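You operate a simulated robot arm through the tools that you are given. There is no shell and no other tool.

You are at the controls of a simulated robot arm. One attempt, no reset.

TASK
Turn the speed dial to slow, laminate block 92 and put it in the white tray.
Fine: the red lever goes down and stays down.

It is judged by the outcome, as a careful person would: the job done as asked, and still so three seconds after it is handed in. It fails if anything else is knocked over, pushed out of place, dropped, spilled or broken.

THE ROBOT
A 5-joint arm with a two-finger parallel gripper, fixed in place. Base frame: the origin is at the foot of the arm, x ahead of it, y to its left, z up; the work surface is at about z = 900. Readings come in mm, degrees, newtons and seconds.
It reaches about 1134 mm from its shoulder. Its first joint turns from -149.0 to 149.0 degrees. Payload 1.57 kg.
The TCP is the grasp point between the finger pads, 30 mm short of the fingertips. In the tool frame z runs along the fingers and y along their closing line. Largest opening 110 mm; finger width 24, thickness 12; the body of the gripper, 48 by 112 mm, starts 78 mm behind the TCP.
Orientation is that of the tool frame in the base frame, as [roll, pitch, yaw] about the fixed x, y, z axes, in that order (R = Rz(yaw) Ry(pitch) Rx(roll)). With the fingers straight down and closing along the base's y, the tool's x points along the base's -x, its y along +y and its z along -z.

THE INTERFACE
- The arm moves only by the tool move_arm. Its argument "moves" is a list of rows, each a list of 3 entries, a list of its own where there are three numbers: the shift along the tool's x, y, z in mm, then the turn, a rotation vector about the tool's x, y, z in degrees, then the closure in counts, from 0 (fully open) to 255 (shut). In form: [[[x, y, z], [rx, ry, rz], gripper], ...]. A call has 1 to 20 rows; each row shifts and turns the commanded pose from where the row before left it, along the tool's axes as they then stand. A row lasts 0.2 s, in which the tool goes at most 50 mm and 8.6 degrees; a call with a longer step from one row to the next is refused whole, and so is a gripper value outside its range. A pose out of reach is approached as far as the arm can. The call stops where the force on the tool passes 40 N (or 10 N more than at its start, if that is more) or the arm is blocked; 0.2 s more then pass. Each finger travels about 72 mm/s and halts on what it meets, pressing with about 21 N; the grip force reading is that of the motor and also rises with nothing between the fingers. The clock runs only during rows and for 0.2 s after the last one: add rows that do not move to give the fingers time. It gives the time, the measured TCP pose, the force on the tool (base axes), the opening and the grip force at its end, in the units of the frame above (readings bear some noise), with the torque about the TCP (base axes, N m) and any sound that the robot's microphone picked up, and new pictures: "views" is both (left out), scene, wrist or none.
- Cameras (640 x 400 px; columns grow to the right, rows downward): "scene" is fixed at [221.9, 635.2, 1654.7]; the picture's right is [-0.31, -0.95, 0.00], its down [-0.94, 0.30, -0.13] and it looks along [0.13, -0.04, -0.99] (base axes); focal length 323 px, centre (320, 200). "wrist" rides on the gripper at [70, 16, -141] in the tool frame; the picture's right is [-0.23, 0.97, 0.00], its down [-0.85, -0.20, -0.48] and it looks along [-0.47, -0.11, 0.88] (tool axes); focal length 222 px, centre (320, 200). There is no depth. A picture from a camera that has moved, and an enlarged one, comes with that camera's place and axes in the base frame and with its lens. The place of the scene camera against the robot may be out by one fixed shift of up to 25 mm in any direction.
- raise_lower(by): slides the trunk up (or, below 0, down) by that many mm; the arm rides with it, the base frame stays. It gives what a move gives, with no picture.
- inspect(camera, box): a new picture of the part [left, top, right, bottom] of that camera's present view, enlarged. No time passes.
- close_job(): hands the job in; it is judged then, once.

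Nothing tells you positions but the pictures and the camera data. Unless the task says otherwise, let go and move clear before handing in.

The tools are called after ">>>" as a command line: name --argument value ..., lists and objects as JSON in quotes. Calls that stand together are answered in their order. move_arm: Moves the arm, as the interface text tells. Its arguments: {"type":"object","properties":{"moves":{"type":"array","items":{"type":"array"}},"views":{"type":"string","enum":["both","scene","wrist","none"]}},"required":["moves"]} The other tools are called the same way: raise_lower (by) slides the trunk up or down; inspect (camera, box) takes an enlarged picture of a part of a camera's view; close_job () hands the job in.

At the start:

```text
clock: 0.0
ee_pos: [378.3, 451.8, 1207.0]
tool_rot: [180.0, 0.1, 179.9]
contact_force: [0.4, 0.5, 0.3]
ft_torque: [-0.05, 0.0, 0.0]
width: 110.1
grip_force: 0.0
trunk travel left (down, up): [-940.0, 30.0]
```

scene: 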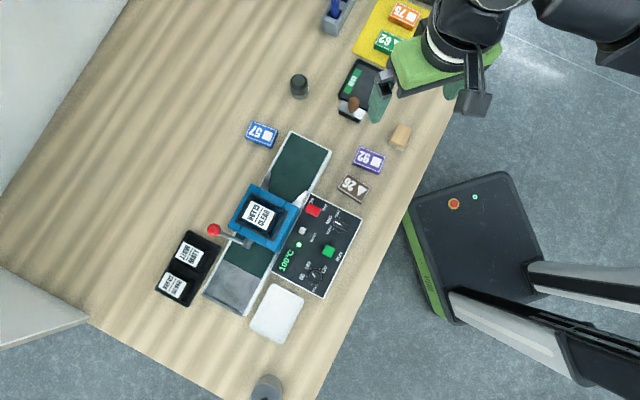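
wrist: 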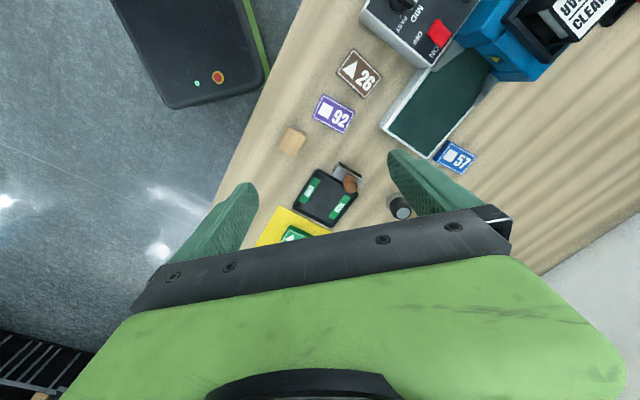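

I see a laminator-like machine with a control panel, a blue press head with a red lever, block 92 (purple) on the table, and a white tray near the machine. I will look closer at the parts first.

>>> inspect --camera "scene" --box '[260, 180, 380, 310]'

>>> inspect --camera "scene" --box '[140, 120, 340, 350]'

>>> inspect --camera "scene" --box '[280, 0, 480, 210]'

>>> inspect --camera "wrist" --box '[300, 0, 640, 200]'

```text
3.08 times, centred on (320, 245) of scene
camera zoom: at [221.9, 635.2, 1654.7], right [-0.31, -0.95, 0.0], down [-0.94, 0.3, -0.13], along [0.13, -0.04, -0.99], focal length 995 px, centre (320, 62)
```

zoom: 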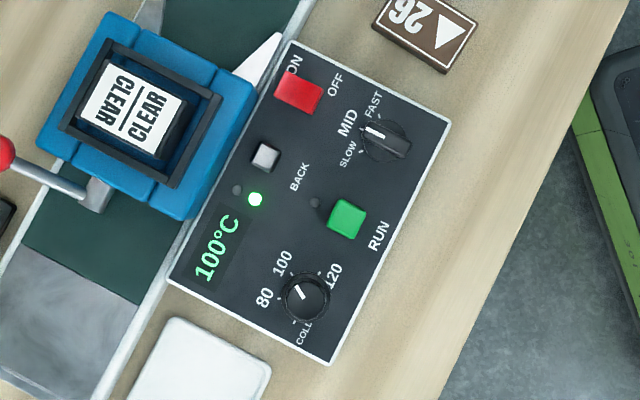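

```text
1.74 times, centred on (240, 235) of scene
camera zoom: at [221.9, 635.2, 1654.7], right [-0.31, -0.95, 0.0], down [-0.94, 0.3, -0.13], along [0.13, -0.04, -0.99], focal length 562 px, centre (459, 139)
```

zoom: 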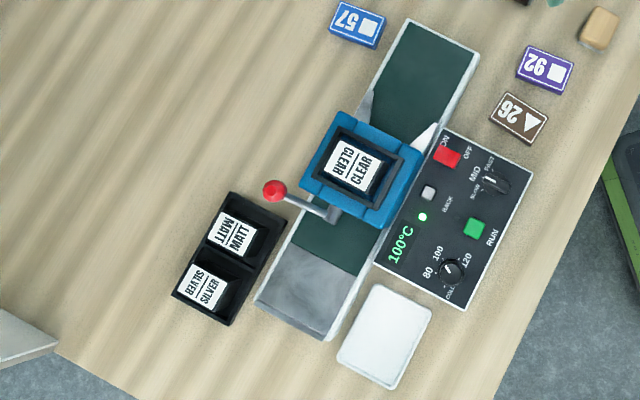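

```text
1.90 times, centred on (380, 105) of scene
camera zoom: at [221.9, 635.2, 1654.7], right [-0.31, -0.95, 0.0], down [-0.94, 0.3, -0.13], along [0.13, -0.04, -0.99], focal length 616 px, centre (206, 381)
```

zoom: 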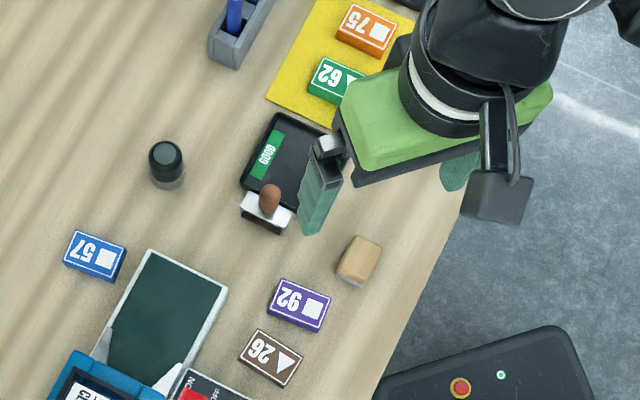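

```text
1.88 times, centred on (470, 100) of wrist
camera zoom: at [307.8, 469.1, 1347.4], right [0.23, 0.97, 0.0], down [0.85, -0.2, 0.48], along [0.47, -0.11, -0.88], focal length 418 px, centre (38, 388)
```

zoom: 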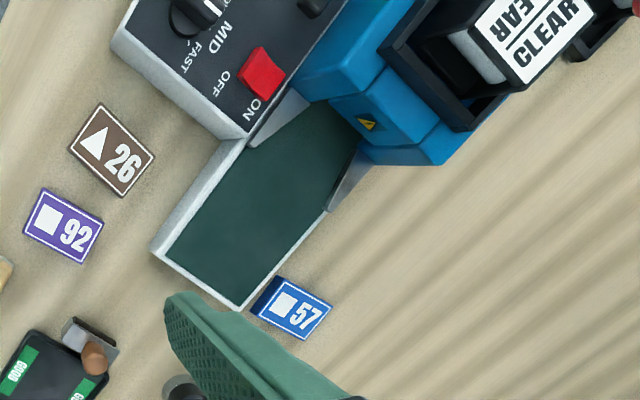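

The machine sits around (220–400, 620–840) with its panel toward the arm, block 92 is near (370, 475), and the tray is near (110, 775). I'll move the wrist camera over the panel, staying high, to see the dial, lever and buttons.

>>> move_arm --moves '[[[36, 30, 0], [0, 0, 0], 0], [[36, 30, 0], [0, 0, 0], 0], [[36, 30, 0], [0, 0, 0], 0], [[36, 30, 0], [0, 0, 0], 0], [[36, 30, 0], [0, 0, 0], 0], [[36, 30, 0], [0, 0, 0], 0], [[24, 20, 0], [0, 0, 0], 0], [[0, 0, 0], [0, 0, 0], 0]]'

```text
clock: 1.8
ee_pos: [136.8, 653.6, 1206.5]
tool_rot: [-180.0, 0.0, 180.0]
contact_force: [-0.7, 0.4, 0.3]
ft_torque: [0.01, 0.02, -0.02]
width: 110.0
grip_force: 0.0
trunk travel left (down, up): [-940.0, 30.0]
camera wrist: at [66.6, 668.9, 1347.5], right [0.23, 0.97, 0.0], down [0.85, -0.2, 0.48], along [0.47, -0.11, -0.88], focal length 222 px, centre (320, 200)
```

scene: 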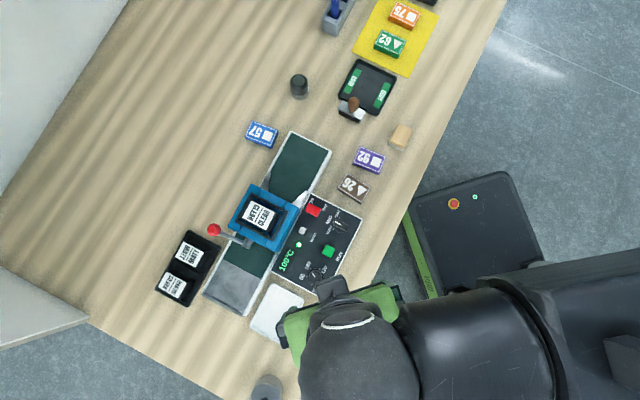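
wrist: 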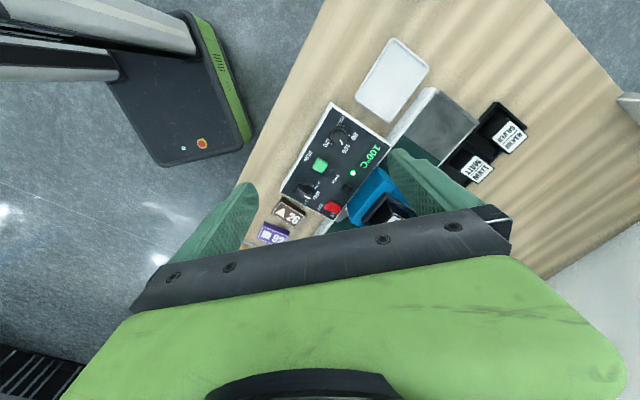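

The panel is now in the wrist view; let me zoom in on it and on the parts around it.

>>> inspect --camera "wrist" --box '[270, 90, 400, 230]'

>>> inspect --camera "wrist" --box '[340, 30, 540, 230]'

```text
2.86 times, centred on (335, 160) of wrist
camera zoom: at [66.6, 668.9, 1347.5], right [0.23, 0.97, 0.0], down [0.85, -0.2, 0.48], along [0.47, -0.11, -0.88], focal length 635 px, centre (277, 314)
```

zoom: 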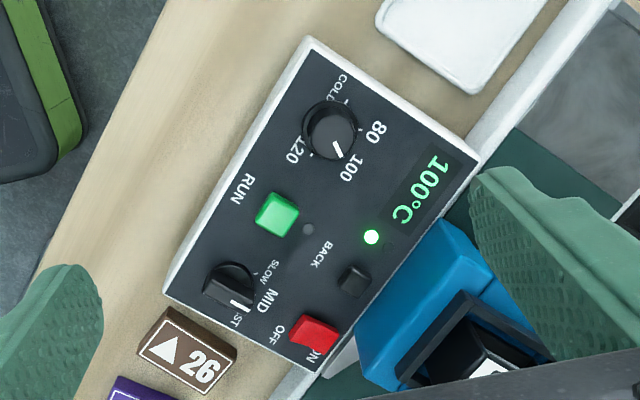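

```text
2.00 times, centred on (440, 130) of wrist
camera zoom: at [66.6, 668.9, 1347.5], right [0.23, 0.97, 0.0], down [0.85, -0.2, 0.48], along [0.47, -0.11, -0.88], focal length 444 px, centre (80, 340)
```

zoom: 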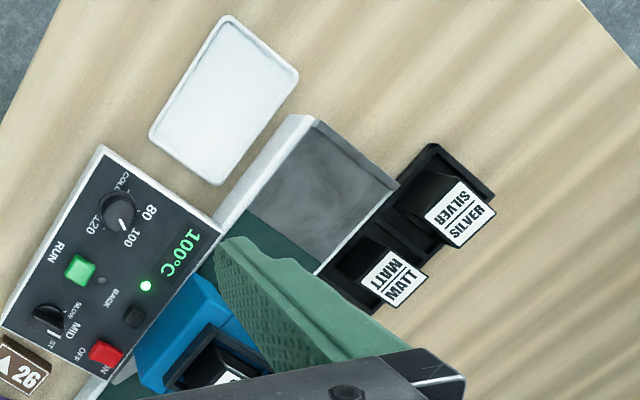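

Zooming in on the dial with the scene camera to read its pointer.

>>> inspect --camera "scene" --box '[320, 202, 360, 242]'

>>> inspect --camera "scene" --box '[200, 170, 320, 290]'

```text
10.00 times, centred on (340, 222) of scene
camera zoom: at [221.9, 635.2, 1654.7], right [-0.31, -0.95, 0.0], down [-0.94, 0.3, -0.13], along [0.13, -0.04, -0.99], focal length 3232 px, centre (120, -20)
```

zoom: 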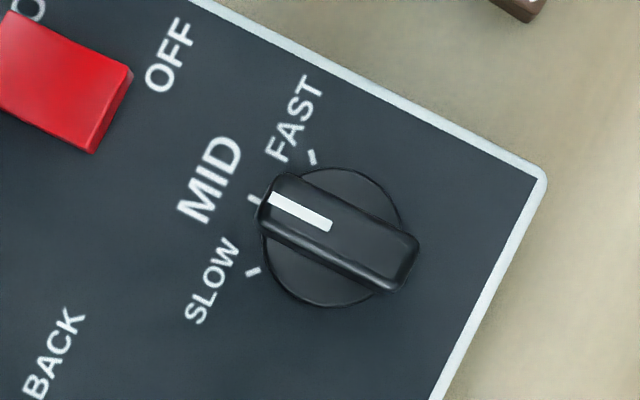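

```text
3.33 times, centred on (260, 230) of scene
camera zoom: at [221.9, 635.2, 1654.7], right [-0.31, -0.95, 0.0], down [-0.94, 0.3, -0.13], along [0.13, -0.04, -0.99], focal length 1078 px, centre (520, 100)
```

zoom: 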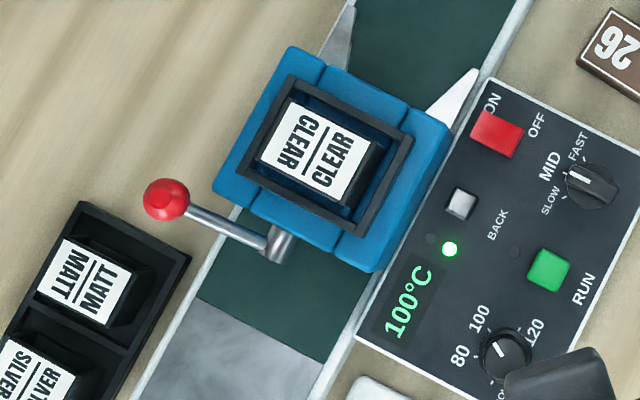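

The dial reads MID and must turn about 50° counter-clockwise (seen from above) to SLOW. Next I'll move over the head to see the lever and measure its height.

>>> move_arm --moves '[[[-30, 30, -15], [0, 0, 0], 0], [[-30, 30, -15], [0, 0, 0], 0], [[-30, 30, 0], [0, 0, 0], 0], [[-33, 36, 0], [0, 0, 0], 0], [[0, 0, 0], [0, 0, 0], 0]]'

>>> inspect --camera "wrist" --box '[220, 0, 480, 200]'

```text
clock: 3.0
ee_pos: [259.9, 780.8, 1207.0]
tool_rot: [180.0, 0.1, 180.0]
contact_force: [0.3, 0.3, -0.4]
ft_torque: [0.02, -0.03, -0.05]
width: 110.2
grip_force: 0.1
out of reach, approached as far as the arm can: row 1, 2
trunk travel left (down, up): [-940.0, 30.0]
camera wrist: at [189.7, 796.1, 1347.8], right [0.23, 0.97, 0.0], down [0.85, -0.2, 0.48], along [0.47, -0.11, -0.88], focal length 222 px, centre (320, 200)
```

scene: 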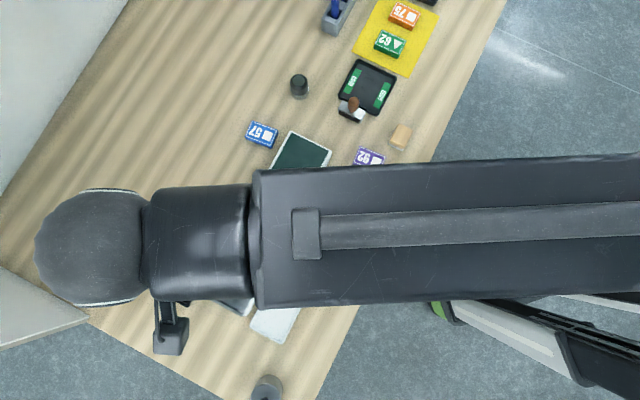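
wrist: 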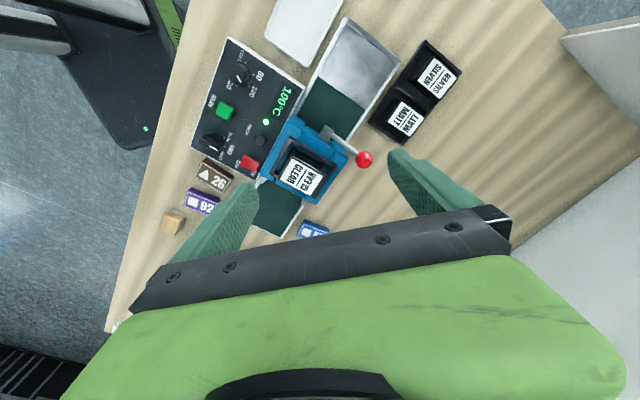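

```text
2.00 times, centred on (350, 100) of wrist
camera zoom: at [189.7, 796.1, 1347.8], right [0.23, 0.97, 0.0], down [0.85, -0.2, 0.48], along [0.47, -0.11, -0.88], focal length 444 px, centre (260, 400)
```

zoom: 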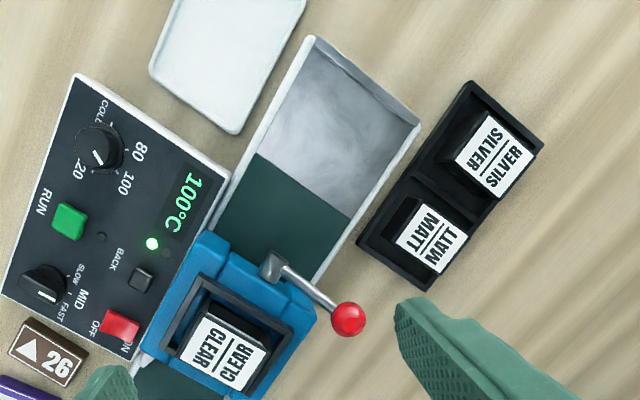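

The lever's red ball is around (301, 833, 1047) with its pivot near (261, 791, 1005), so it swings down outward from the head. Now I'll go to the dial at about (237, 597) and line the fingers up across its fin.

>>> move_arm --moves '[[[6, -46, 0], [0, 0, 0], 0], [[6, -46, 0], [0, 0, 0], 0], [[6, -46, 0], [0, 0, 0], 0], [[5, -46, 0], [0, 0, 0], 0], [[0, 0, 0], [0, 0, -8], 0], [[0, 0, 0], [0, 0, -8], 0], [[0, 0, 0], [0, 0, -8], 0], [[0, 0, 0], [0, 0, -8], 100], [[0, 0, 0], [0, 0, -8], 100], [[0, 0, 0], [0, 0, -8], 100], [[0, 0, 0], [0, 0, 0], 100]]'

```text
clock: 5.4
ee_pos: [237.7, 593.5, 1205.3]
tool_rot: [179.9, 0.0, -131.9]
contact_force: [-0.2, 0.4, 0.1]
ft_torque: [-0.01, 0.01, 0.01]
width: 67.0
grip_force: 0.0
trunk travel left (down, up): [-940.0, 30.0]
camera wrist: at [178.8, 553.6, 1347.4], right [-0.57, 0.82, 0.0], down [0.72, 0.5, 0.48], along [0.39, 0.27, -0.88], focal length 222 px, centre (320, 200)
```

scene: 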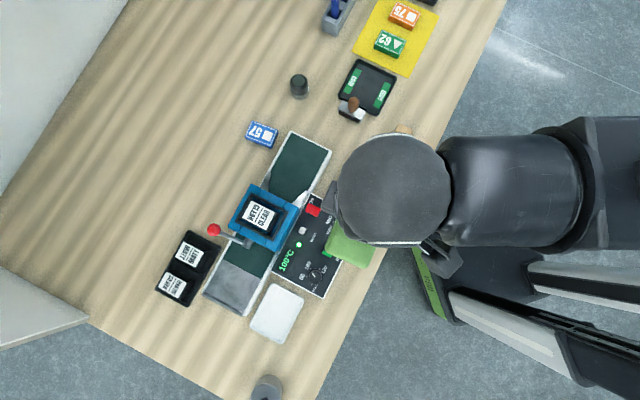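
wrist: 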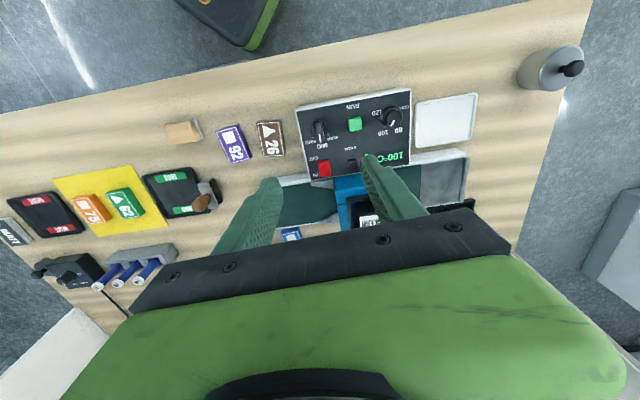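

>>> inspect --camera "wrist" --box '[290, 80, 420, 190]'

>>> inspect --camera "wrist" --box '[300, 115, 340, 150]'

```text
3.64 times, centred on (355, 135) of wrist
camera zoom: at [178.8, 553.6, 1347.4], right [-0.57, 0.82, 0.0], down [0.72, 0.5, 0.48], along [0.39, 0.27, -0.88], focal length 808 px, centre (193, 436)
```

zoom: 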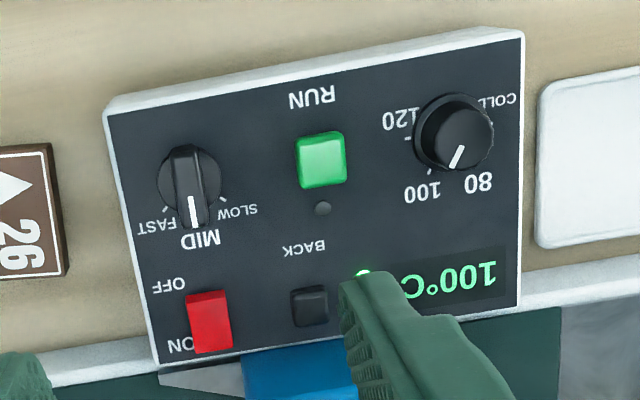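

```text
11.43 times, centred on (320, 132) of wrist
camera zoom: at [178.8, 553.6, 1347.4], right [-0.57, 0.82, 0.0], down [0.72, 0.5, 0.48], along [0.39, 0.27, -0.88], focal length 2538 px, centre (320, 971)
```

zoom: 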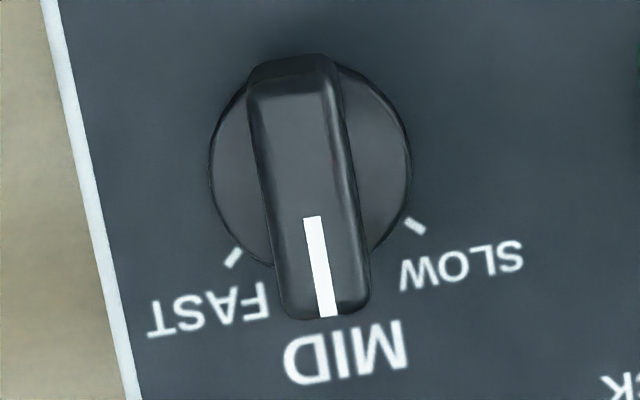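

The dial fin appears centred near (240, 595) with its pointer along 45°. I'll square the fingers to it, narrow the opening, and descend part way to check alignment.

>>> move_arm --moves '[[[0, 0, 0], [0, 0, 3], 150], [[-3, -0.3, 0], [0, 0, 0], 150], [[0, 0, 40], [0, 0, 0], 150], [[0, 0, 40], [0, 0, 0], 150], [[0, 0, 25], [0, 0, 0], 150], [[0, 0, 0], [0, 0, 0], 150]]'

>>> inspect --camera "wrist" --box '[260, 90, 380, 200]'

```text
clock: 6.8
ee_pos: [239.2, 596.4, 1205.8]
tool_rot: [-180.0, 0.1, -135.0]
contact_force: [-0.5, -0.2, -0.4]
ft_torque: [0.02, 0.01, -0.02]
width: 45.2
grip_force: 0.0
out of reach, approached as far as the arm can: row 3, 4, 5
trunk travel left (down, up): [-940.0, 30.0]
camera wrist: at [178.8, 558.6, 1347.4], right [-0.53, 0.85, 0.0], down [0.75, 0.46, 0.48], along [0.41, 0.25, -0.88], focal length 222 px, centre (320, 200)
```

scene: 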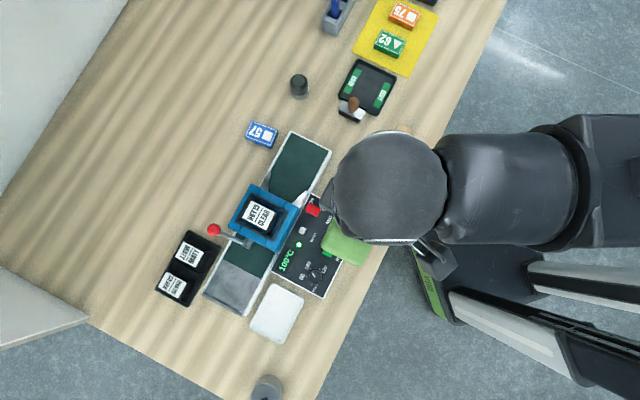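
wrist: 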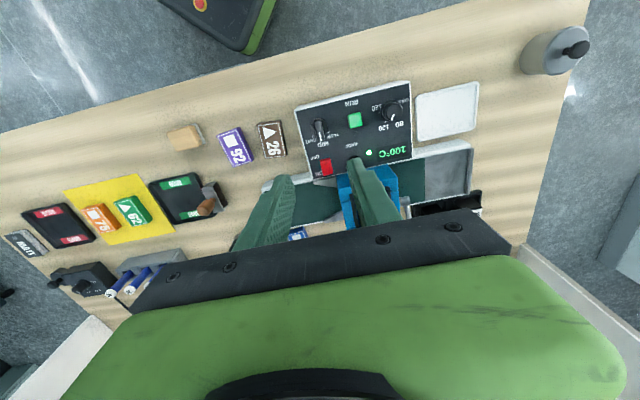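

```text
3.64 times, centred on (320, 145) of wrist
camera zoom: at [178.8, 558.6, 1347.4], right [-0.53, 0.85, 0.0], down [0.75, 0.46, 0.48], along [0.41, 0.25, -0.88], focal length 808 px, centre (320, 400)
```

zoom: 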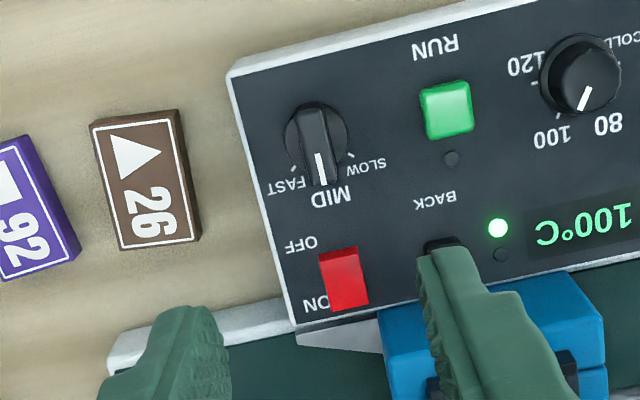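

Vertical moves are out of the arm's own reach, so height is set with the trunk. I'll lower it part way and look again.

>>> raise_lower --by -70

>>> inspect --camera "wrist" --box '[260, 70, 400, 200]'

```text
clock: 7.9
ee_pos: [240.6, 595.1, 1136.9]
tool_rot: [180.0, 0.0, -135.0]
contact_force: [0.5, 0.6, 0.9]
ft_torque: [0.01, -0.02, -0.02]
width: 45.3
grip_force: 0.1
trunk travel left (down, up): [-870.0, 100.0]
```

```text
3.08 times, centred on (330, 135) of wrist
camera zoom: at [178.8, 558.5, 1277.5], right [-0.53, 0.85, 0.0], down [0.75, 0.46, 0.48], along [0.41, 0.25, -0.88], focal length 684 px, centre (289, 400)
```

zoom: 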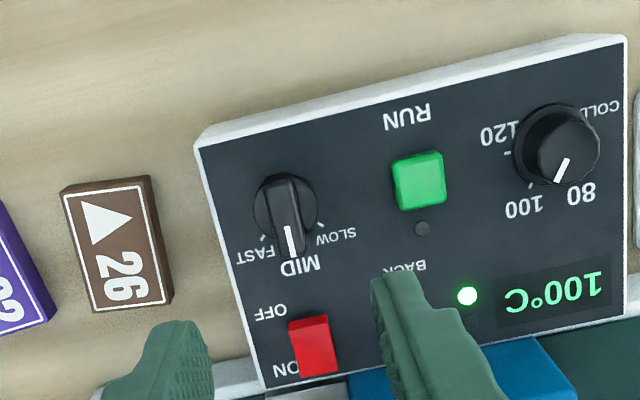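

>>> inspect --camera "wrist" --box '[300, 110, 350, 160]'

>>> inspect --camera "wrist" --box '[280, 60, 400, 180]'

```text
8.00 times, centred on (325, 135) of wrist
camera zoom: at [178.8, 558.5, 1277.5], right [-0.53, 0.85, 0.0], down [0.75, 0.46, 0.48], along [0.41, 0.25, -0.88], focal length 1777 px, centre (280, 720)
```

zoom: 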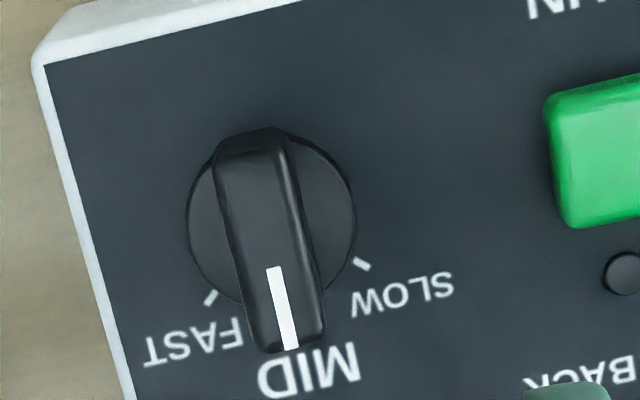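

```text
3.33 times, centred on (340, 120) of wrist
camera zoom: at [178.8, 558.5, 1277.5], right [-0.53, 0.85, 0.0], down [0.75, 0.46, 0.48], along [0.41, 0.25, -0.88], focal length 740 px, centre (253, 467)
```

zoom: 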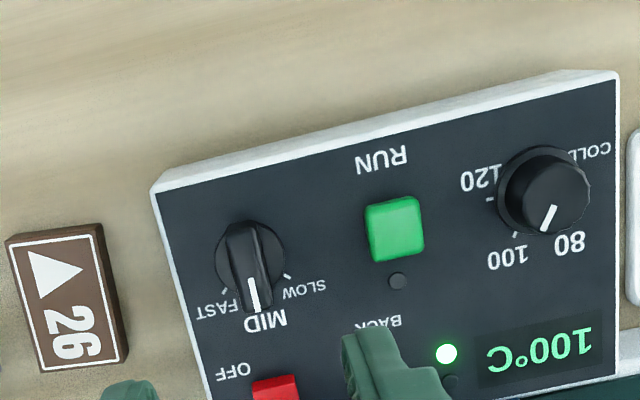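

The fin top works out at about z=980 with the dial axis near (241, 595.5); the panel surface is around 965. I'll nudge alignment and lower toward the fin in stages.

>>> move_arm --moves '[[[-0.5, -1, 0], [0, 0, 0], 165], [[0, 0, 0], [0, 0, 0], 165]]' --views "none"

>>> raise_lower --by -105

>>> inspect --camera "wrist" --box '[240, 60, 400, 220]'

```text
clock: 8.5
ee_pos: [240.5, 595.6, 1136.2]
tool_rot: [-179.9, 0.0, -135.0]
contact_force: [0.2, 0.1, 0.4]
ft_torque: [-0.03, -0.03, 0.0]
width: 38.8
grip_force: 0.0
trunk travel left (down, up): [-870.0, 100.0]
```

```text
clock: 9.8
ee_pos: [240.9, 596.3, 1031.4]
tool_rot: [180.0, 0.0, -135.1]
contact_force: [-0.1, -0.3, 0.0]
ft_torque: [-0.03, 0.0, -0.01]
width: 39.1
grip_force: 0.2
trunk travel left (down, up): [-765.0, 205.0]
```

```text
2.50 times, centred on (320, 140) of wrist
camera zoom: at [179.7, 558.4, 1172.5], right [-0.53, 0.85, 0.0], down [0.75, 0.46, 0.48], along [0.41, 0.25, -0.88], focal length 555 px, centre (320, 350)
```

zoom: 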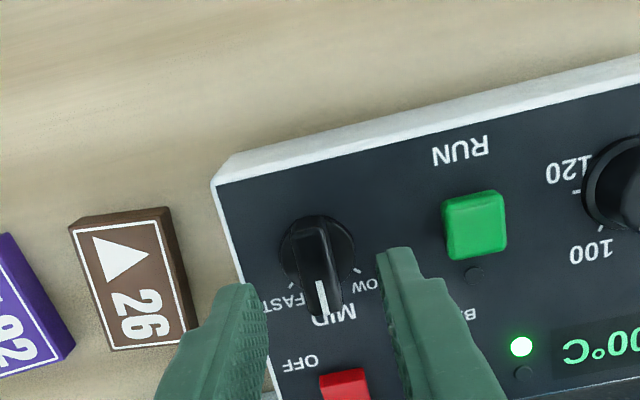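

>>> move_arm --moves '[[[0, -1.5, 0], [0, 0, 0], 165], [[0, 0, 0], [0, 0, 0], 165]]' --views "none"

>>> raise_lower --by -24

>>> inspect --camera "wrist" --box '[260, 100, 380, 220]'

```text
clock: 10.4
ee_pos: [241.6, 594.9, 1031.0]
tool_rot: [-179.9, 0.0, -135.1]
contact_force: [-0.5, 0.9, 0.2]
ft_torque: [0.03, 0.03, 0.0]
width: 38.7
grip_force: 0.0
trunk travel left (down, up): [-765.0, 205.0]
```

```text
clock: 11.2
ee_pos: [241.4, 595.7, 1007.0]
tool_rot: [-179.9, -0.1, -135.0]
contact_force: [-0.2, 0.4, 0.8]
ft_torque: [0.01, 0.03, 0.02]
width: 38.8
grip_force: 0.0
trunk travel left (down, up): [-741.0, 229.0]
```

```text
3.33 times, centred on (320, 160) of wrist
camera zoom: at [180.5, 557.2, 1148.4], right [-0.53, 0.85, 0.0], down [0.75, 0.46, 0.48], along [0.41, 0.25, -0.88], focal length 740 px, centre (320, 333)
```

zoom: 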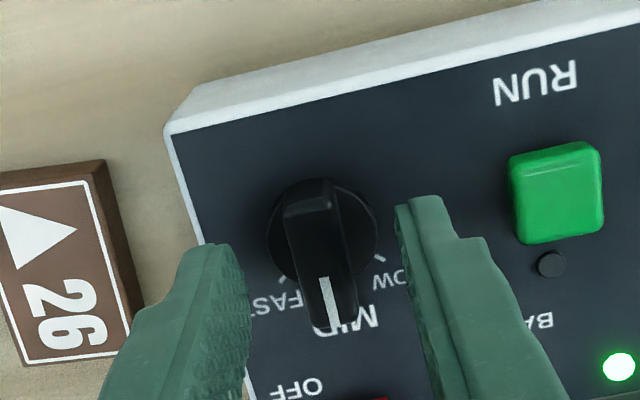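

The fingers straddle the fin evenly. I'll go 9 mm lower and close on it.

>>> raise_lower --by -9

>>> move_arm --moves '[[[0, 0, 0], [0, 0, 0], 195], [[0, 0, 0], [0, 0, 0], 225], [[0, 0, 0], [0, 0, 0], 245], [[0, 0, 0], [0, 0, 0], 245], [[0, 0, 0], [0, 0, 0], 245]]' --views "wrist"

>>> inspect --camera "wrist" --box '[260, 100, 380, 220]'

```text
clock: 11.7
ee_pos: [243.7, 594.6, 999.6]
tool_rot: [-180.0, 0.1, -134.9]
contact_force: [0.6, 0.5, 0.5]
ft_torque: [-0.01, 0.0, 0.0]
width: 38.8
grip_force: 0.1
trunk travel left (down, up): [-732.0, 238.0]
```

```text
clock: 12.9
ee_pos: [243.0, 595.1, 999.8]
tool_rot: [-179.9, 0.0, -135.0]
contact_force: [-1.8, 2.6, 1.4]
ft_torque: [0.0, 0.1, 0.0]
width: 13.1
grip_force: 29.4
trunk travel left (down, up): [-732.0, 238.0]
camera wrist: at [180.3, 557.4, 1139.4], right [-0.53, 0.85, 0.0], down [0.75, 0.46, 0.48], along [0.41, 0.25, -0.88], focal length 222 px, centre (320, 200)
```

wrist: 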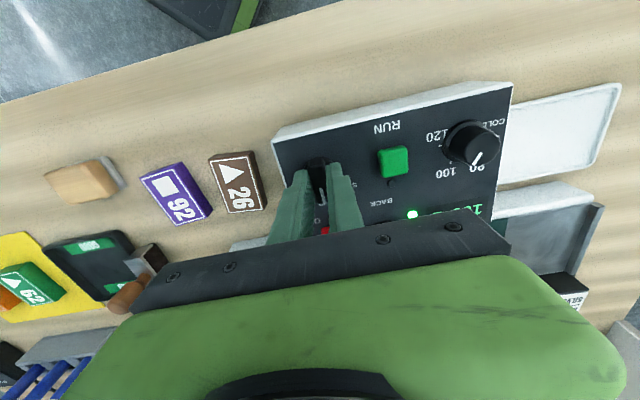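

```text
3.33 times, centred on (320, 160) of wrist
camera zoom: at [180.3, 557.4, 1139.4], right [-0.53, 0.85, 0.0], down [0.75, 0.46, 0.48], along [0.41, 0.25, -0.88], focal length 740 px, centre (320, 333)
```

zoom: 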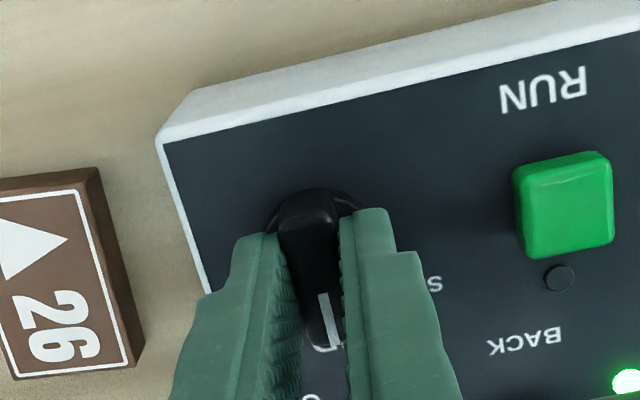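

The fin is gripped at 13 mm. Now I'll turn it about 50° counter-clockwise seen from above, toward SLOW.

>>> move_arm --moves '[[[0, 0, 0], [0, 0, -5], 245], [[0, 0, 0], [0, 0, -5], 245], [[0, 0, 0], [0, 0, -5], 245], [[0, 0, 0], [0, 0, -5], 245], [[0, 0, 0], [0, 0, -5], 245], [[0, 0, 0], [0, 0, -5], 245], [[0, 0, 0], [0, 0, -5], 245], [[0, 0, 0], [0, 0, -5], 245], [[0, 0, 0], [0, 0, -5], 245], [[0, 0, 0], [0, 0, -5], 245], [[0, 0, 0], [0, 0, 0], 245]]' --views "wrist"

>>> inspect --camera "wrist" --box '[240, 80, 400, 240]'

```text
clock: 15.3
ee_pos: [242.3, 594.4, 999.0]
tool_rot: [-180.0, 0.0, -85.0]
contact_force: [1.3, 1.7, 2.1]
ft_torque: [-0.06, 0.02, 0.01]
width: 12.9
grip_force: 29.9
trunk travel left (down, up): [-732.0, 238.0]
camera wrist: at [231.4, 524.3, 1139.4], right [-0.99, 0.14, 0.0], down [0.12, 0.87, 0.48], along [0.07, 0.47, -0.88], focal length 222 px, centre (320, 200)
```

wrist: 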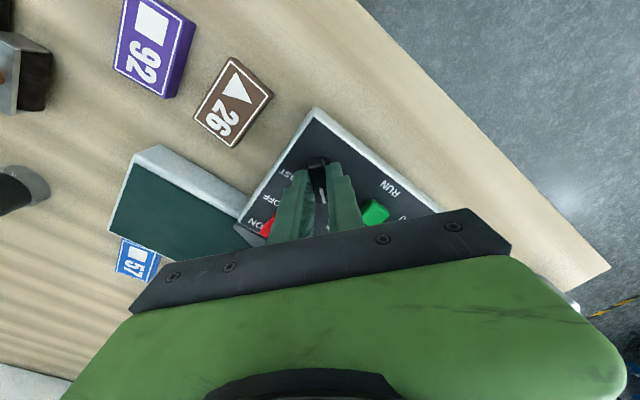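

```text
2.50 times, centred on (320, 160) of wrist
camera zoom: at [231.4, 524.3, 1139.4], right [-0.99, 0.14, 0.0], down [0.12, 0.87, 0.48], along [0.07, 0.47, -0.88], focal length 555 px, centre (320, 300)
```

zoom: 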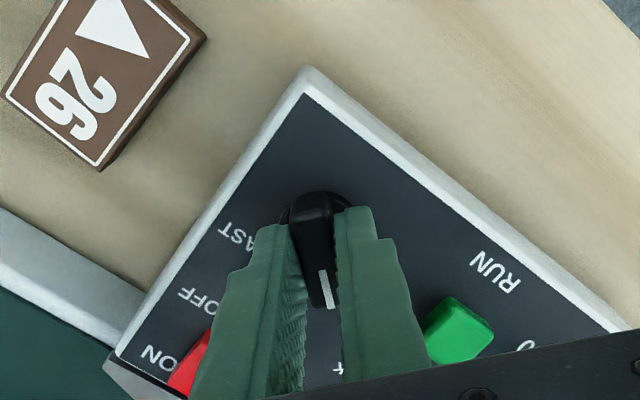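

The knob turned with the fingers. I'll release gently and rise to check the pointer.

>>> move_arm --moves '[[[0, 0, 0], [0, 0, 0], 215], [[0, 0, 0], [0, 0, 0], 180], [[0, 0, 0], [0, 0, 0], 165], [[0, 0, 0], [0, 0, 0], 165]]' --views "none"

>>> raise_lower --by 140

>>> inspect --camera "wrist" --box '[270, 90, 370, 190]'

```text
clock: 16.3
ee_pos: [241.0, 595.8, 999.5]
tool_rot: [-180.0, -0.1, -85.0]
contact_force: [0.3, 0.1, 0.3]
ft_torque: [0.03, 0.02, 0.03]
width: 38.8
grip_force: 0.1
trunk travel left (down, up): [-732.0, 238.0]
```

```text
clock: 18.0
ee_pos: [241.4, 595.5, 1139.3]
tool_rot: [180.0, 0.1, -85.0]
contact_force: [-0.1, -0.6, -0.3]
ft_torque: [0.02, 0.01, -0.02]
width: 38.7
grip_force: 0.1
trunk travel left (down, up): [-872.0, 98.0]
```

```text
4.00 times, centred on (320, 140) of wrist
camera zoom: at [231.2, 524.2, 1279.4], right [-0.99, 0.14, 0.0], down [0.12, 0.87, 0.48], along [0.07, 0.47, -0.88], focal length 888 px, centre (320, 440)
```

zoom: 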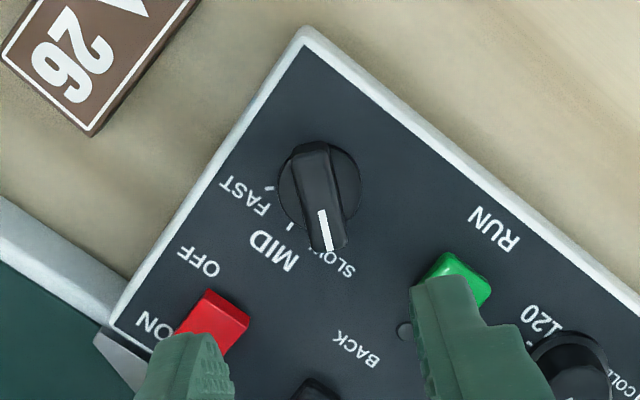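

The dial now points at SLOW. Next I'll raise, close the fingers, swing the wrist and go over the red lever ball for a close look.

>>> raise_lower --by 60

>>> move_arm --moves '[[[0, 0, 0], [0, 0, 8], 255], [[0, 0, 0], [0, 0, 8], 255], [[0, 0, 0], [0, 0, 8], 255], [[0, 0, 0], [0, 0, 8], 255], [[0, 0, 0], [0, 0, 8], 255], [[0, 0, 0], [0, 0, 8], 255], [[0, 0, 0], [0, 0, 8], 255], [[0, 0, 0], [0, 0, 8], 255], [[0, 0, 0], [0, 0, 8], 255], [[0, 0, 0], [0, 0, 8], 255], [[0, 0, 0], [0, 0, 8], 255], [[0, 0, 0], [0, 0, 8], 255], [[0, 0, 0], [0, 0, 8], 255], [[0, 0, 0], [0, 0, 8], 255], [[0, 0, 0], [0, 0, 8], 255], [[0, 0, 0], [0, 0, 8], 255], [[0, 0, 0], [0, 0, 8], 255], [[0, 0, 0], [0, 0, 4], 255]]' --views "none"

>>> move_arm --moves '[[[21, 35, 0], [0, 0, 0], 255], [[21, 35, 0], [0, 0, 0], 255], [[21, 35, 0], [0, 0, 0], 255], [[21, 35, 0], [0, 0, 0], 255], [[21, 35, 0], [0, 0, 0], 255], [[20, 35, 0], [0, 0, 0], 255], [[0, 0, 0], [0, 0, 0], 255]]'

>>> inspect --camera "wrist" --box '[220, 80, 420, 220]'

```text
clock: 19.0
ee_pos: [241.9, 595.5, 1198.6]
tool_rot: [-180.0, 0.1, -84.9]
contact_force: [0.1, -0.1, -0.5]
ft_torque: [-0.03, -0.01, -0.01]
width: 39.0
grip_force: 0.0
trunk travel left (down, up): [-932.0, 38.0]
```

```text
clock: 22.8
ee_pos: [241.9, 593.6, 1199.0]
tool_rot: [180.0, 0.0, 134.9]
contact_force: [-0.4, -0.1, 0.2]
ft_torque: [-0.03, 0.02, 0.0]
width: 0.0
grip_force: 20.9
trunk travel left (down, up): [-932.0, 38.0]
```

```text
clock: 24.4
ee_pos: [301.7, 830.8, 1200.0]
tool_rot: [-180.0, 0.0, 135.1]
contact_force: [0.1, 0.0, 0.2]
ft_torque: [-0.01, -0.02, 0.0]
width: 0.3
grip_force: 21.0
trunk travel left (down, up): [-932.0, 38.0]
camera wrist: at [263.3, 892.7, 1339.8], right [0.85, 0.53, 0.0], down [0.46, -0.75, 0.48], along [0.25, -0.41, -0.88], focal length 222 px, centre (320, 200)
```

scene: 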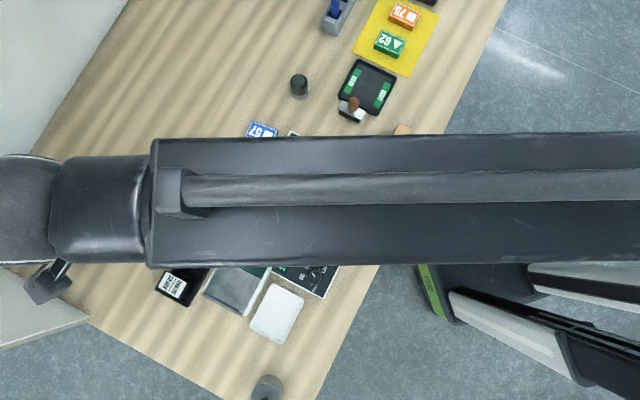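
wrist: 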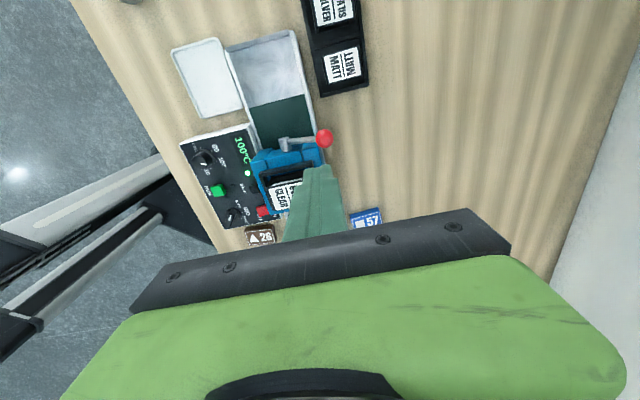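

```text
2.86 times, centred on (320, 150) of wrist
camera zoom: at [263.3, 892.7, 1339.8], right [0.85, 0.53, 0.0], down [0.46, -0.75, 0.48], along [0.25, -0.41, -0.88], focal length 635 px, centre (320, 343)
```

zoom: 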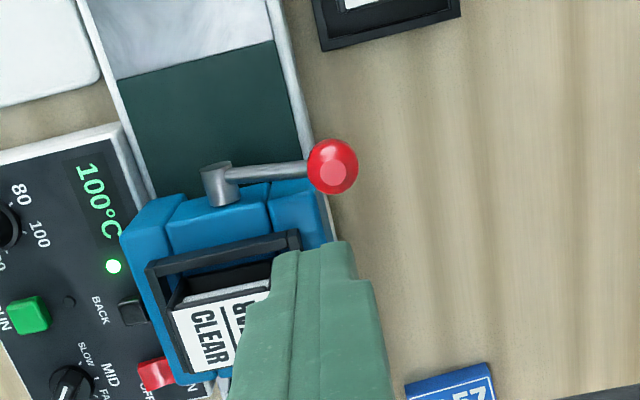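

The ball is at about (305, 836, 1034), radius ~12, and the lever is raised ~36° from its pivot at (265, 790, 990). I'll set the closed fingertips just outward of the ball's top and come down close to it.

>>> move_arm --moves '[[[2.5, 10, 0], [0, 0, 0], 255], [[0, 0, 0], [0, 0, 0], 255]]' --views "none"

>>> raise_lower --by -110

>>> inspect --camera "wrist" --box '[220, 80, 420, 220]'

```text
clock: 25.0
ee_pos: [306.7, 841.1, 1198.3]
tool_rot: [180.0, 0.0, 135.0]
contact_force: [-0.1, -0.2, -0.2]
ft_torque: [-0.03, -0.01, 0.0]
width: 0.0
grip_force: 20.7
trunk travel left (down, up): [-932.0, 38.0]
```

```text
clock: 26.4
ee_pos: [307.5, 841.1, 1089.1]
tool_rot: [-180.0, -0.1, 135.1]
contact_force: [-0.7, 0.6, -0.5]
ft_torque: [0.0, 0.01, -0.02]
width: 0.2
grip_force: 20.8
trunk travel left (down, up): [-822.0, 148.0]
```

```text
2.86 times, centred on (320, 150) of wrist
camera zoom: at [268.7, 901.8, 1229.5], right [0.85, 0.53, 0.0], down [0.46, -0.75, 0.48], along [0.25, -0.41, -0.88], focal length 635 px, centre (320, 343)
```

zoom: 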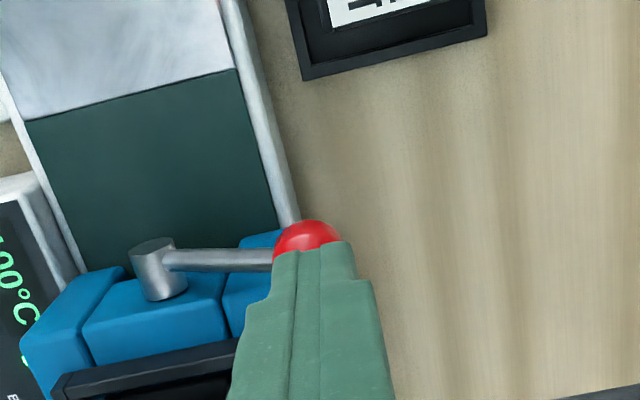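

The fingertips are over the ball. I'll lower in small steps, watching the force.

>>> raise_lower --by -12

>>> raise_lower --by -8

>>> raise_lower --by -8

```text
clock: 27.0
ee_pos: [306.2, 842.5, 1076.8]
tool_rot: [180.0, 0.0, 135.1]
contact_force: [-0.5, 0.0, -0.2]
ft_torque: [0.0, 0.02, -0.01]
width: 0.0
grip_force: 21.1
trunk travel left (down, up): [-810.0, 160.0]
```

```text
clock: 27.6
ee_pos: [307.0, 840.6, 1068.6]
tool_rot: [-179.9, 0.0, 135.0]
contact_force: [-0.6, -0.3, 1.4]
ft_torque: [-0.03, 0.0, -0.01]
width: 0.0
grip_force: 20.2
trunk travel left (down, up): [-802.0, 168.0]
```

```text
clock: 28.2
ee_pos: [307.0, 839.9, 1061.4]
tool_rot: [-180.0, 0.0, 135.0]
contact_force: [0.2, 0.1, 0.3]
ft_torque: [0.01, 0.0, 0.0]
width: 0.0
grip_force: 20.9
trunk travel left (down, up): [-794.0, 176.0]
```

>>> inspect --camera "wrist" --box '[220, 100, 420, 240]'

```text
2.86 times, centred on (320, 170) of wrist
camera zoom: at [268.6, 901.7, 1201.4], right [0.85, 0.53, 0.0], down [0.46, -0.75, 0.48], along [0.25, -0.41, -0.88], focal length 635 px, centre (320, 286)
```

zoom: 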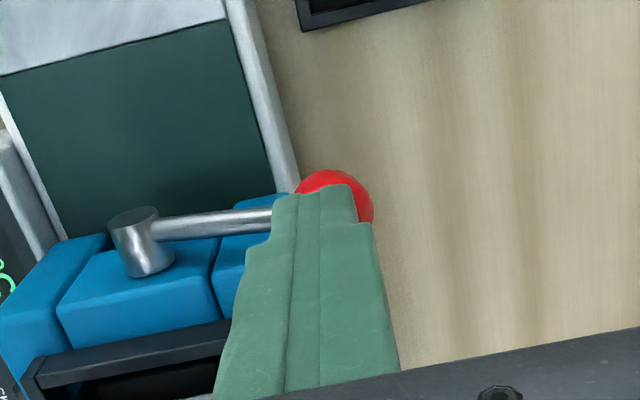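

The lever is moving down easily with the tip on the ball. I'll shift slightly outward to follow its arc and continue down.

>>> move_arm --moves '[[[0, 5, 0], [0, 0, 0], 255], [[0, 0, 0], [0, 0, 0], 255]]' --views "none"

>>> raise_lower --by -10

>>> raise_lower --by -10

>>> inspect --camera "wrist" --box '[220, 100, 420, 240]'

```text
clock: 28.8
ee_pos: [310.5, 843.8, 1059.9]
tool_rot: [179.9, -0.1, 135.1]
contact_force: [-0.2, 1.0, -0.2]
ft_torque: [0.0, -0.06, 0.01]
width: 0.1
grip_force: 20.9
trunk travel left (down, up): [-794.0, 176.0]
```

```text
clock: 29.3
ee_pos: [310.5, 844.4, 1050.4]
tool_rot: [-180.0, 0.0, 135.0]
contact_force: [0.2, 0.0, 0.0]
ft_torque: [0.03, 0.0, -0.04]
width: 0.0
grip_force: 21.0
trunk travel left (down, up): [-784.0, 186.0]
```

```text
clock: 29.9
ee_pos: [310.8, 845.2, 1041.3]
tool_rot: [179.9, 0.0, 135.0]
contact_force: [-0.5, 0.7, -0.8]
ft_torque: [-0.01, 0.02, 0.01]
width: 0.0
grip_force: 20.8
trunk travel left (down, up): [-774.0, 196.0]
```

```text
2.86 times, centred on (320, 170) of wrist
camera zoom: at [272.5, 905.3, 1181.5], right [0.85, 0.53, 0.0], down [0.46, -0.75, 0.48], along [0.25, -0.41, -0.88], focal length 635 px, centre (320, 286)
```

zoom: 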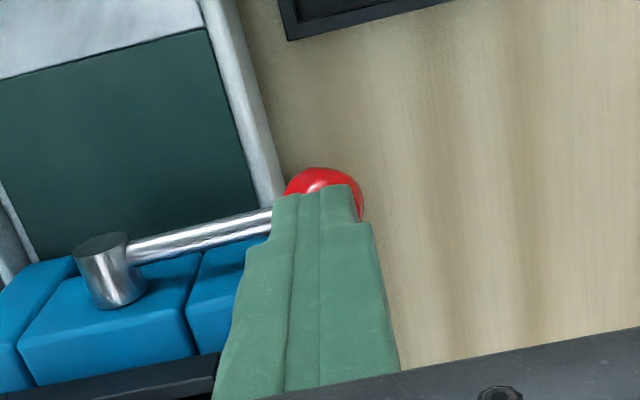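

>>> raise_lower --by -10

>>> raise_lower --by -10

>>> inspect --camera "wrist" --box '[220, 100, 420, 240]'

```text
clock: 30.5
ee_pos: [309.5, 844.3, 1034.5]
tool_rot: [179.7, -0.1, 134.9]
contact_force: [-1.3, -2.6, 28.4]
ft_torque: [-0.18, -0.06, -0.07]
width: 0.2
grip_force: 20.4
trunk travel left (down, up): [-764.0, 206.0]
stopped: the force on the tool passed its limit at 43 N (the readings are from after the stop); the commanded pose is now the measured one
```

```text
clock: 30.8
ee_pos: [310.0, 843.4, 1033.4]
tool_rot: [179.5, -0.3, 135.0]
contact_force: [0.3, -0.8, 38.0]
ft_torque: [-0.11, -0.12, -0.05]
width: 0.0
grip_force: 20.3
trunk travel left (down, up): [-764.0, 206.0]
stopped: the force on the tool passed its limit at 51 N (the readings are from after the stop); the commanded pose is now the measured one
```

```text
2.86 times, centred on (320, 170) of wrist
camera zoom: at [271.6, 903.5, 1174.7], right [0.85, 0.53, 0.01], down [0.46, -0.75, 0.47], along [0.26, -0.4, -0.88], focal length 635 px, centre (320, 286)
```

zoom: 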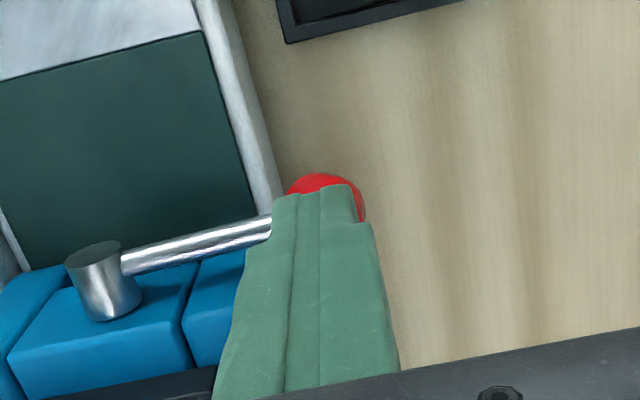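

A hard stop came at about horizontal, so the lever seems to be fully down. I'll ease off and check that it stays.

>>> raise_lower --by 15

>>> raise_lower --by 100

>>> inspect --camera "wrist" --box '[220, 80, 420, 220]'

```text
clock: 31.4
ee_pos: [311.4, 847.0, 1044.8]
tool_rot: [179.6, 0.0, 135.0]
contact_force: [0.1, 1.3, -0.1]
ft_torque: [0.0, 0.0, -0.02]
width: 0.0
grip_force: 21.1
trunk travel left (down, up): [-779.0, 191.0]
```

```text
clock: 32.7
ee_pos: [312.0, 847.0, 1144.7]
tool_rot: [179.6, -0.2, 135.0]
contact_force: [0.1, -0.2, -0.6]
ft_torque: [-0.02, 0.02, -0.01]
width: 0.0
grip_force: 21.0
trunk travel left (down, up): [-879.0, 91.0]
```

```text
2.86 times, centred on (320, 150) of wrist
camera zoom: at [272.8, 906.7, 1286.3], right [0.85, 0.53, 0.01], down [0.46, -0.75, 0.48], along [0.26, -0.4, -0.88], focal length 635 px, centre (320, 343)
```

zoom: 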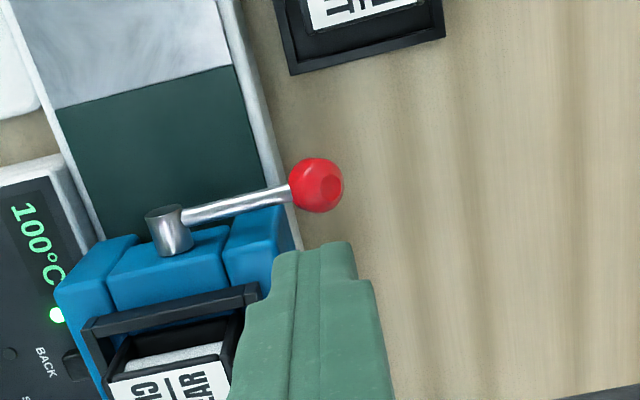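

The ball is now at about z=990 with the lever horizontal, so it's down and staying. Now I'll look at the infeed and block 92 while moving the arm back out of the scene camera's way.

>>> raise_lower --by 55

>>> move_arm --moves '[[[-35, -30, 0], [0, 0, 0], 255], [[-35, -30, 0], [0, 0, 0], 255], [[-35, -30, 0], [0, 0, 0], 200], [[-35, -30, 0], [0, 0, 0], 150], [[-35, -30, 0], [0, 0, 0], 100], [[-35, -30, 0], [0, 0, 0], 50], [[-20, -20, 0], [0, 0, 0], 0], [[0, -40, 0], [0, 0, 0], 0], [[0, -40, 0], [0, 0, 0], 0], [[0, 0, 0], [0, 0, 0], 0]]'

>>> inspect --camera "scene" --box '[200, 110, 400, 310]'

```text
clock: 33.7
ee_pos: [311.5, 847.8, 1200.1]
tool_rot: [179.5, -0.1, 135.0]
contact_force: [-0.4, -0.1, -0.9]
ft_torque: [-0.01, 0.01, 0.03]
width: 0.0
grip_force: 20.6
trunk travel left (down, up): [-934.0, 36.0]
```

```text
clock: 35.9
ee_pos: [277.3, 486.0, 1200.1]
tool_rot: [179.6, -0.1, 135.1]
contact_force: [0.6, 0.2, 0.5]
ft_torque: [0.0, 0.01, 0.02]
width: 110.1
grip_force: 0.1
trunk travel left (down, up): [-934.0, 36.0]
camera wrist: at [238.5, 545.4, 1341.3], right [0.85, 0.53, 0.01], down [0.46, -0.75, 0.48], along [0.26, -0.4, -0.88], focal length 222 px, centre (320, 200)
```

scene: 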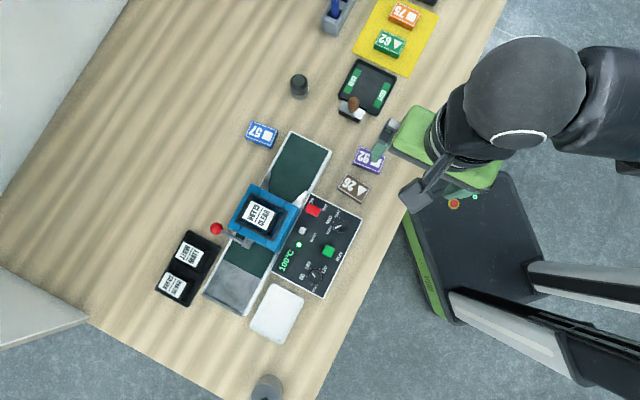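
wrist: 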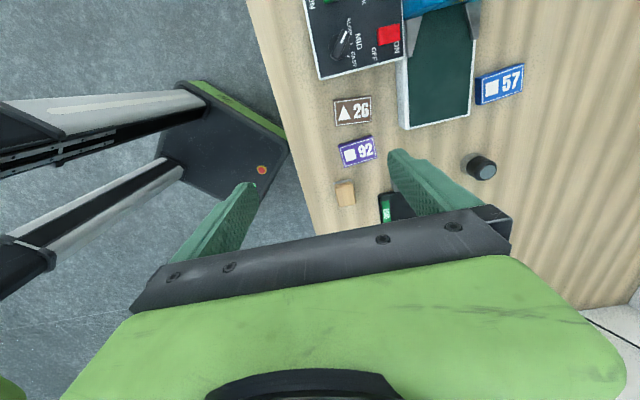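

```text
2.00 times, centred on (300, 210) of scene
camera zoom: at [221.9, 635.2, 1654.7], right [-0.31, -0.95, 0.0], down [-0.94, 0.3, -0.13], along [0.13, -0.04, -0.99], focal length 646 px, centre (360, 180)
```

zoom: 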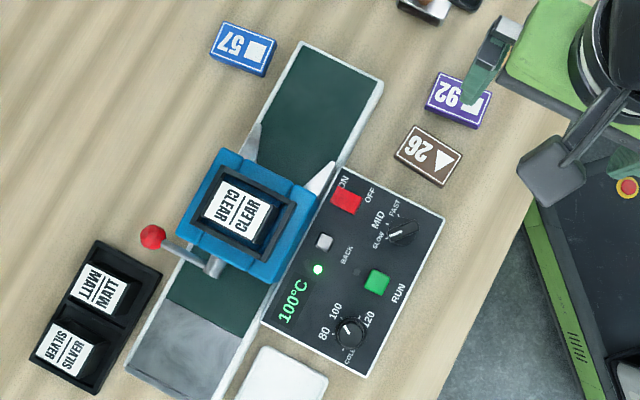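

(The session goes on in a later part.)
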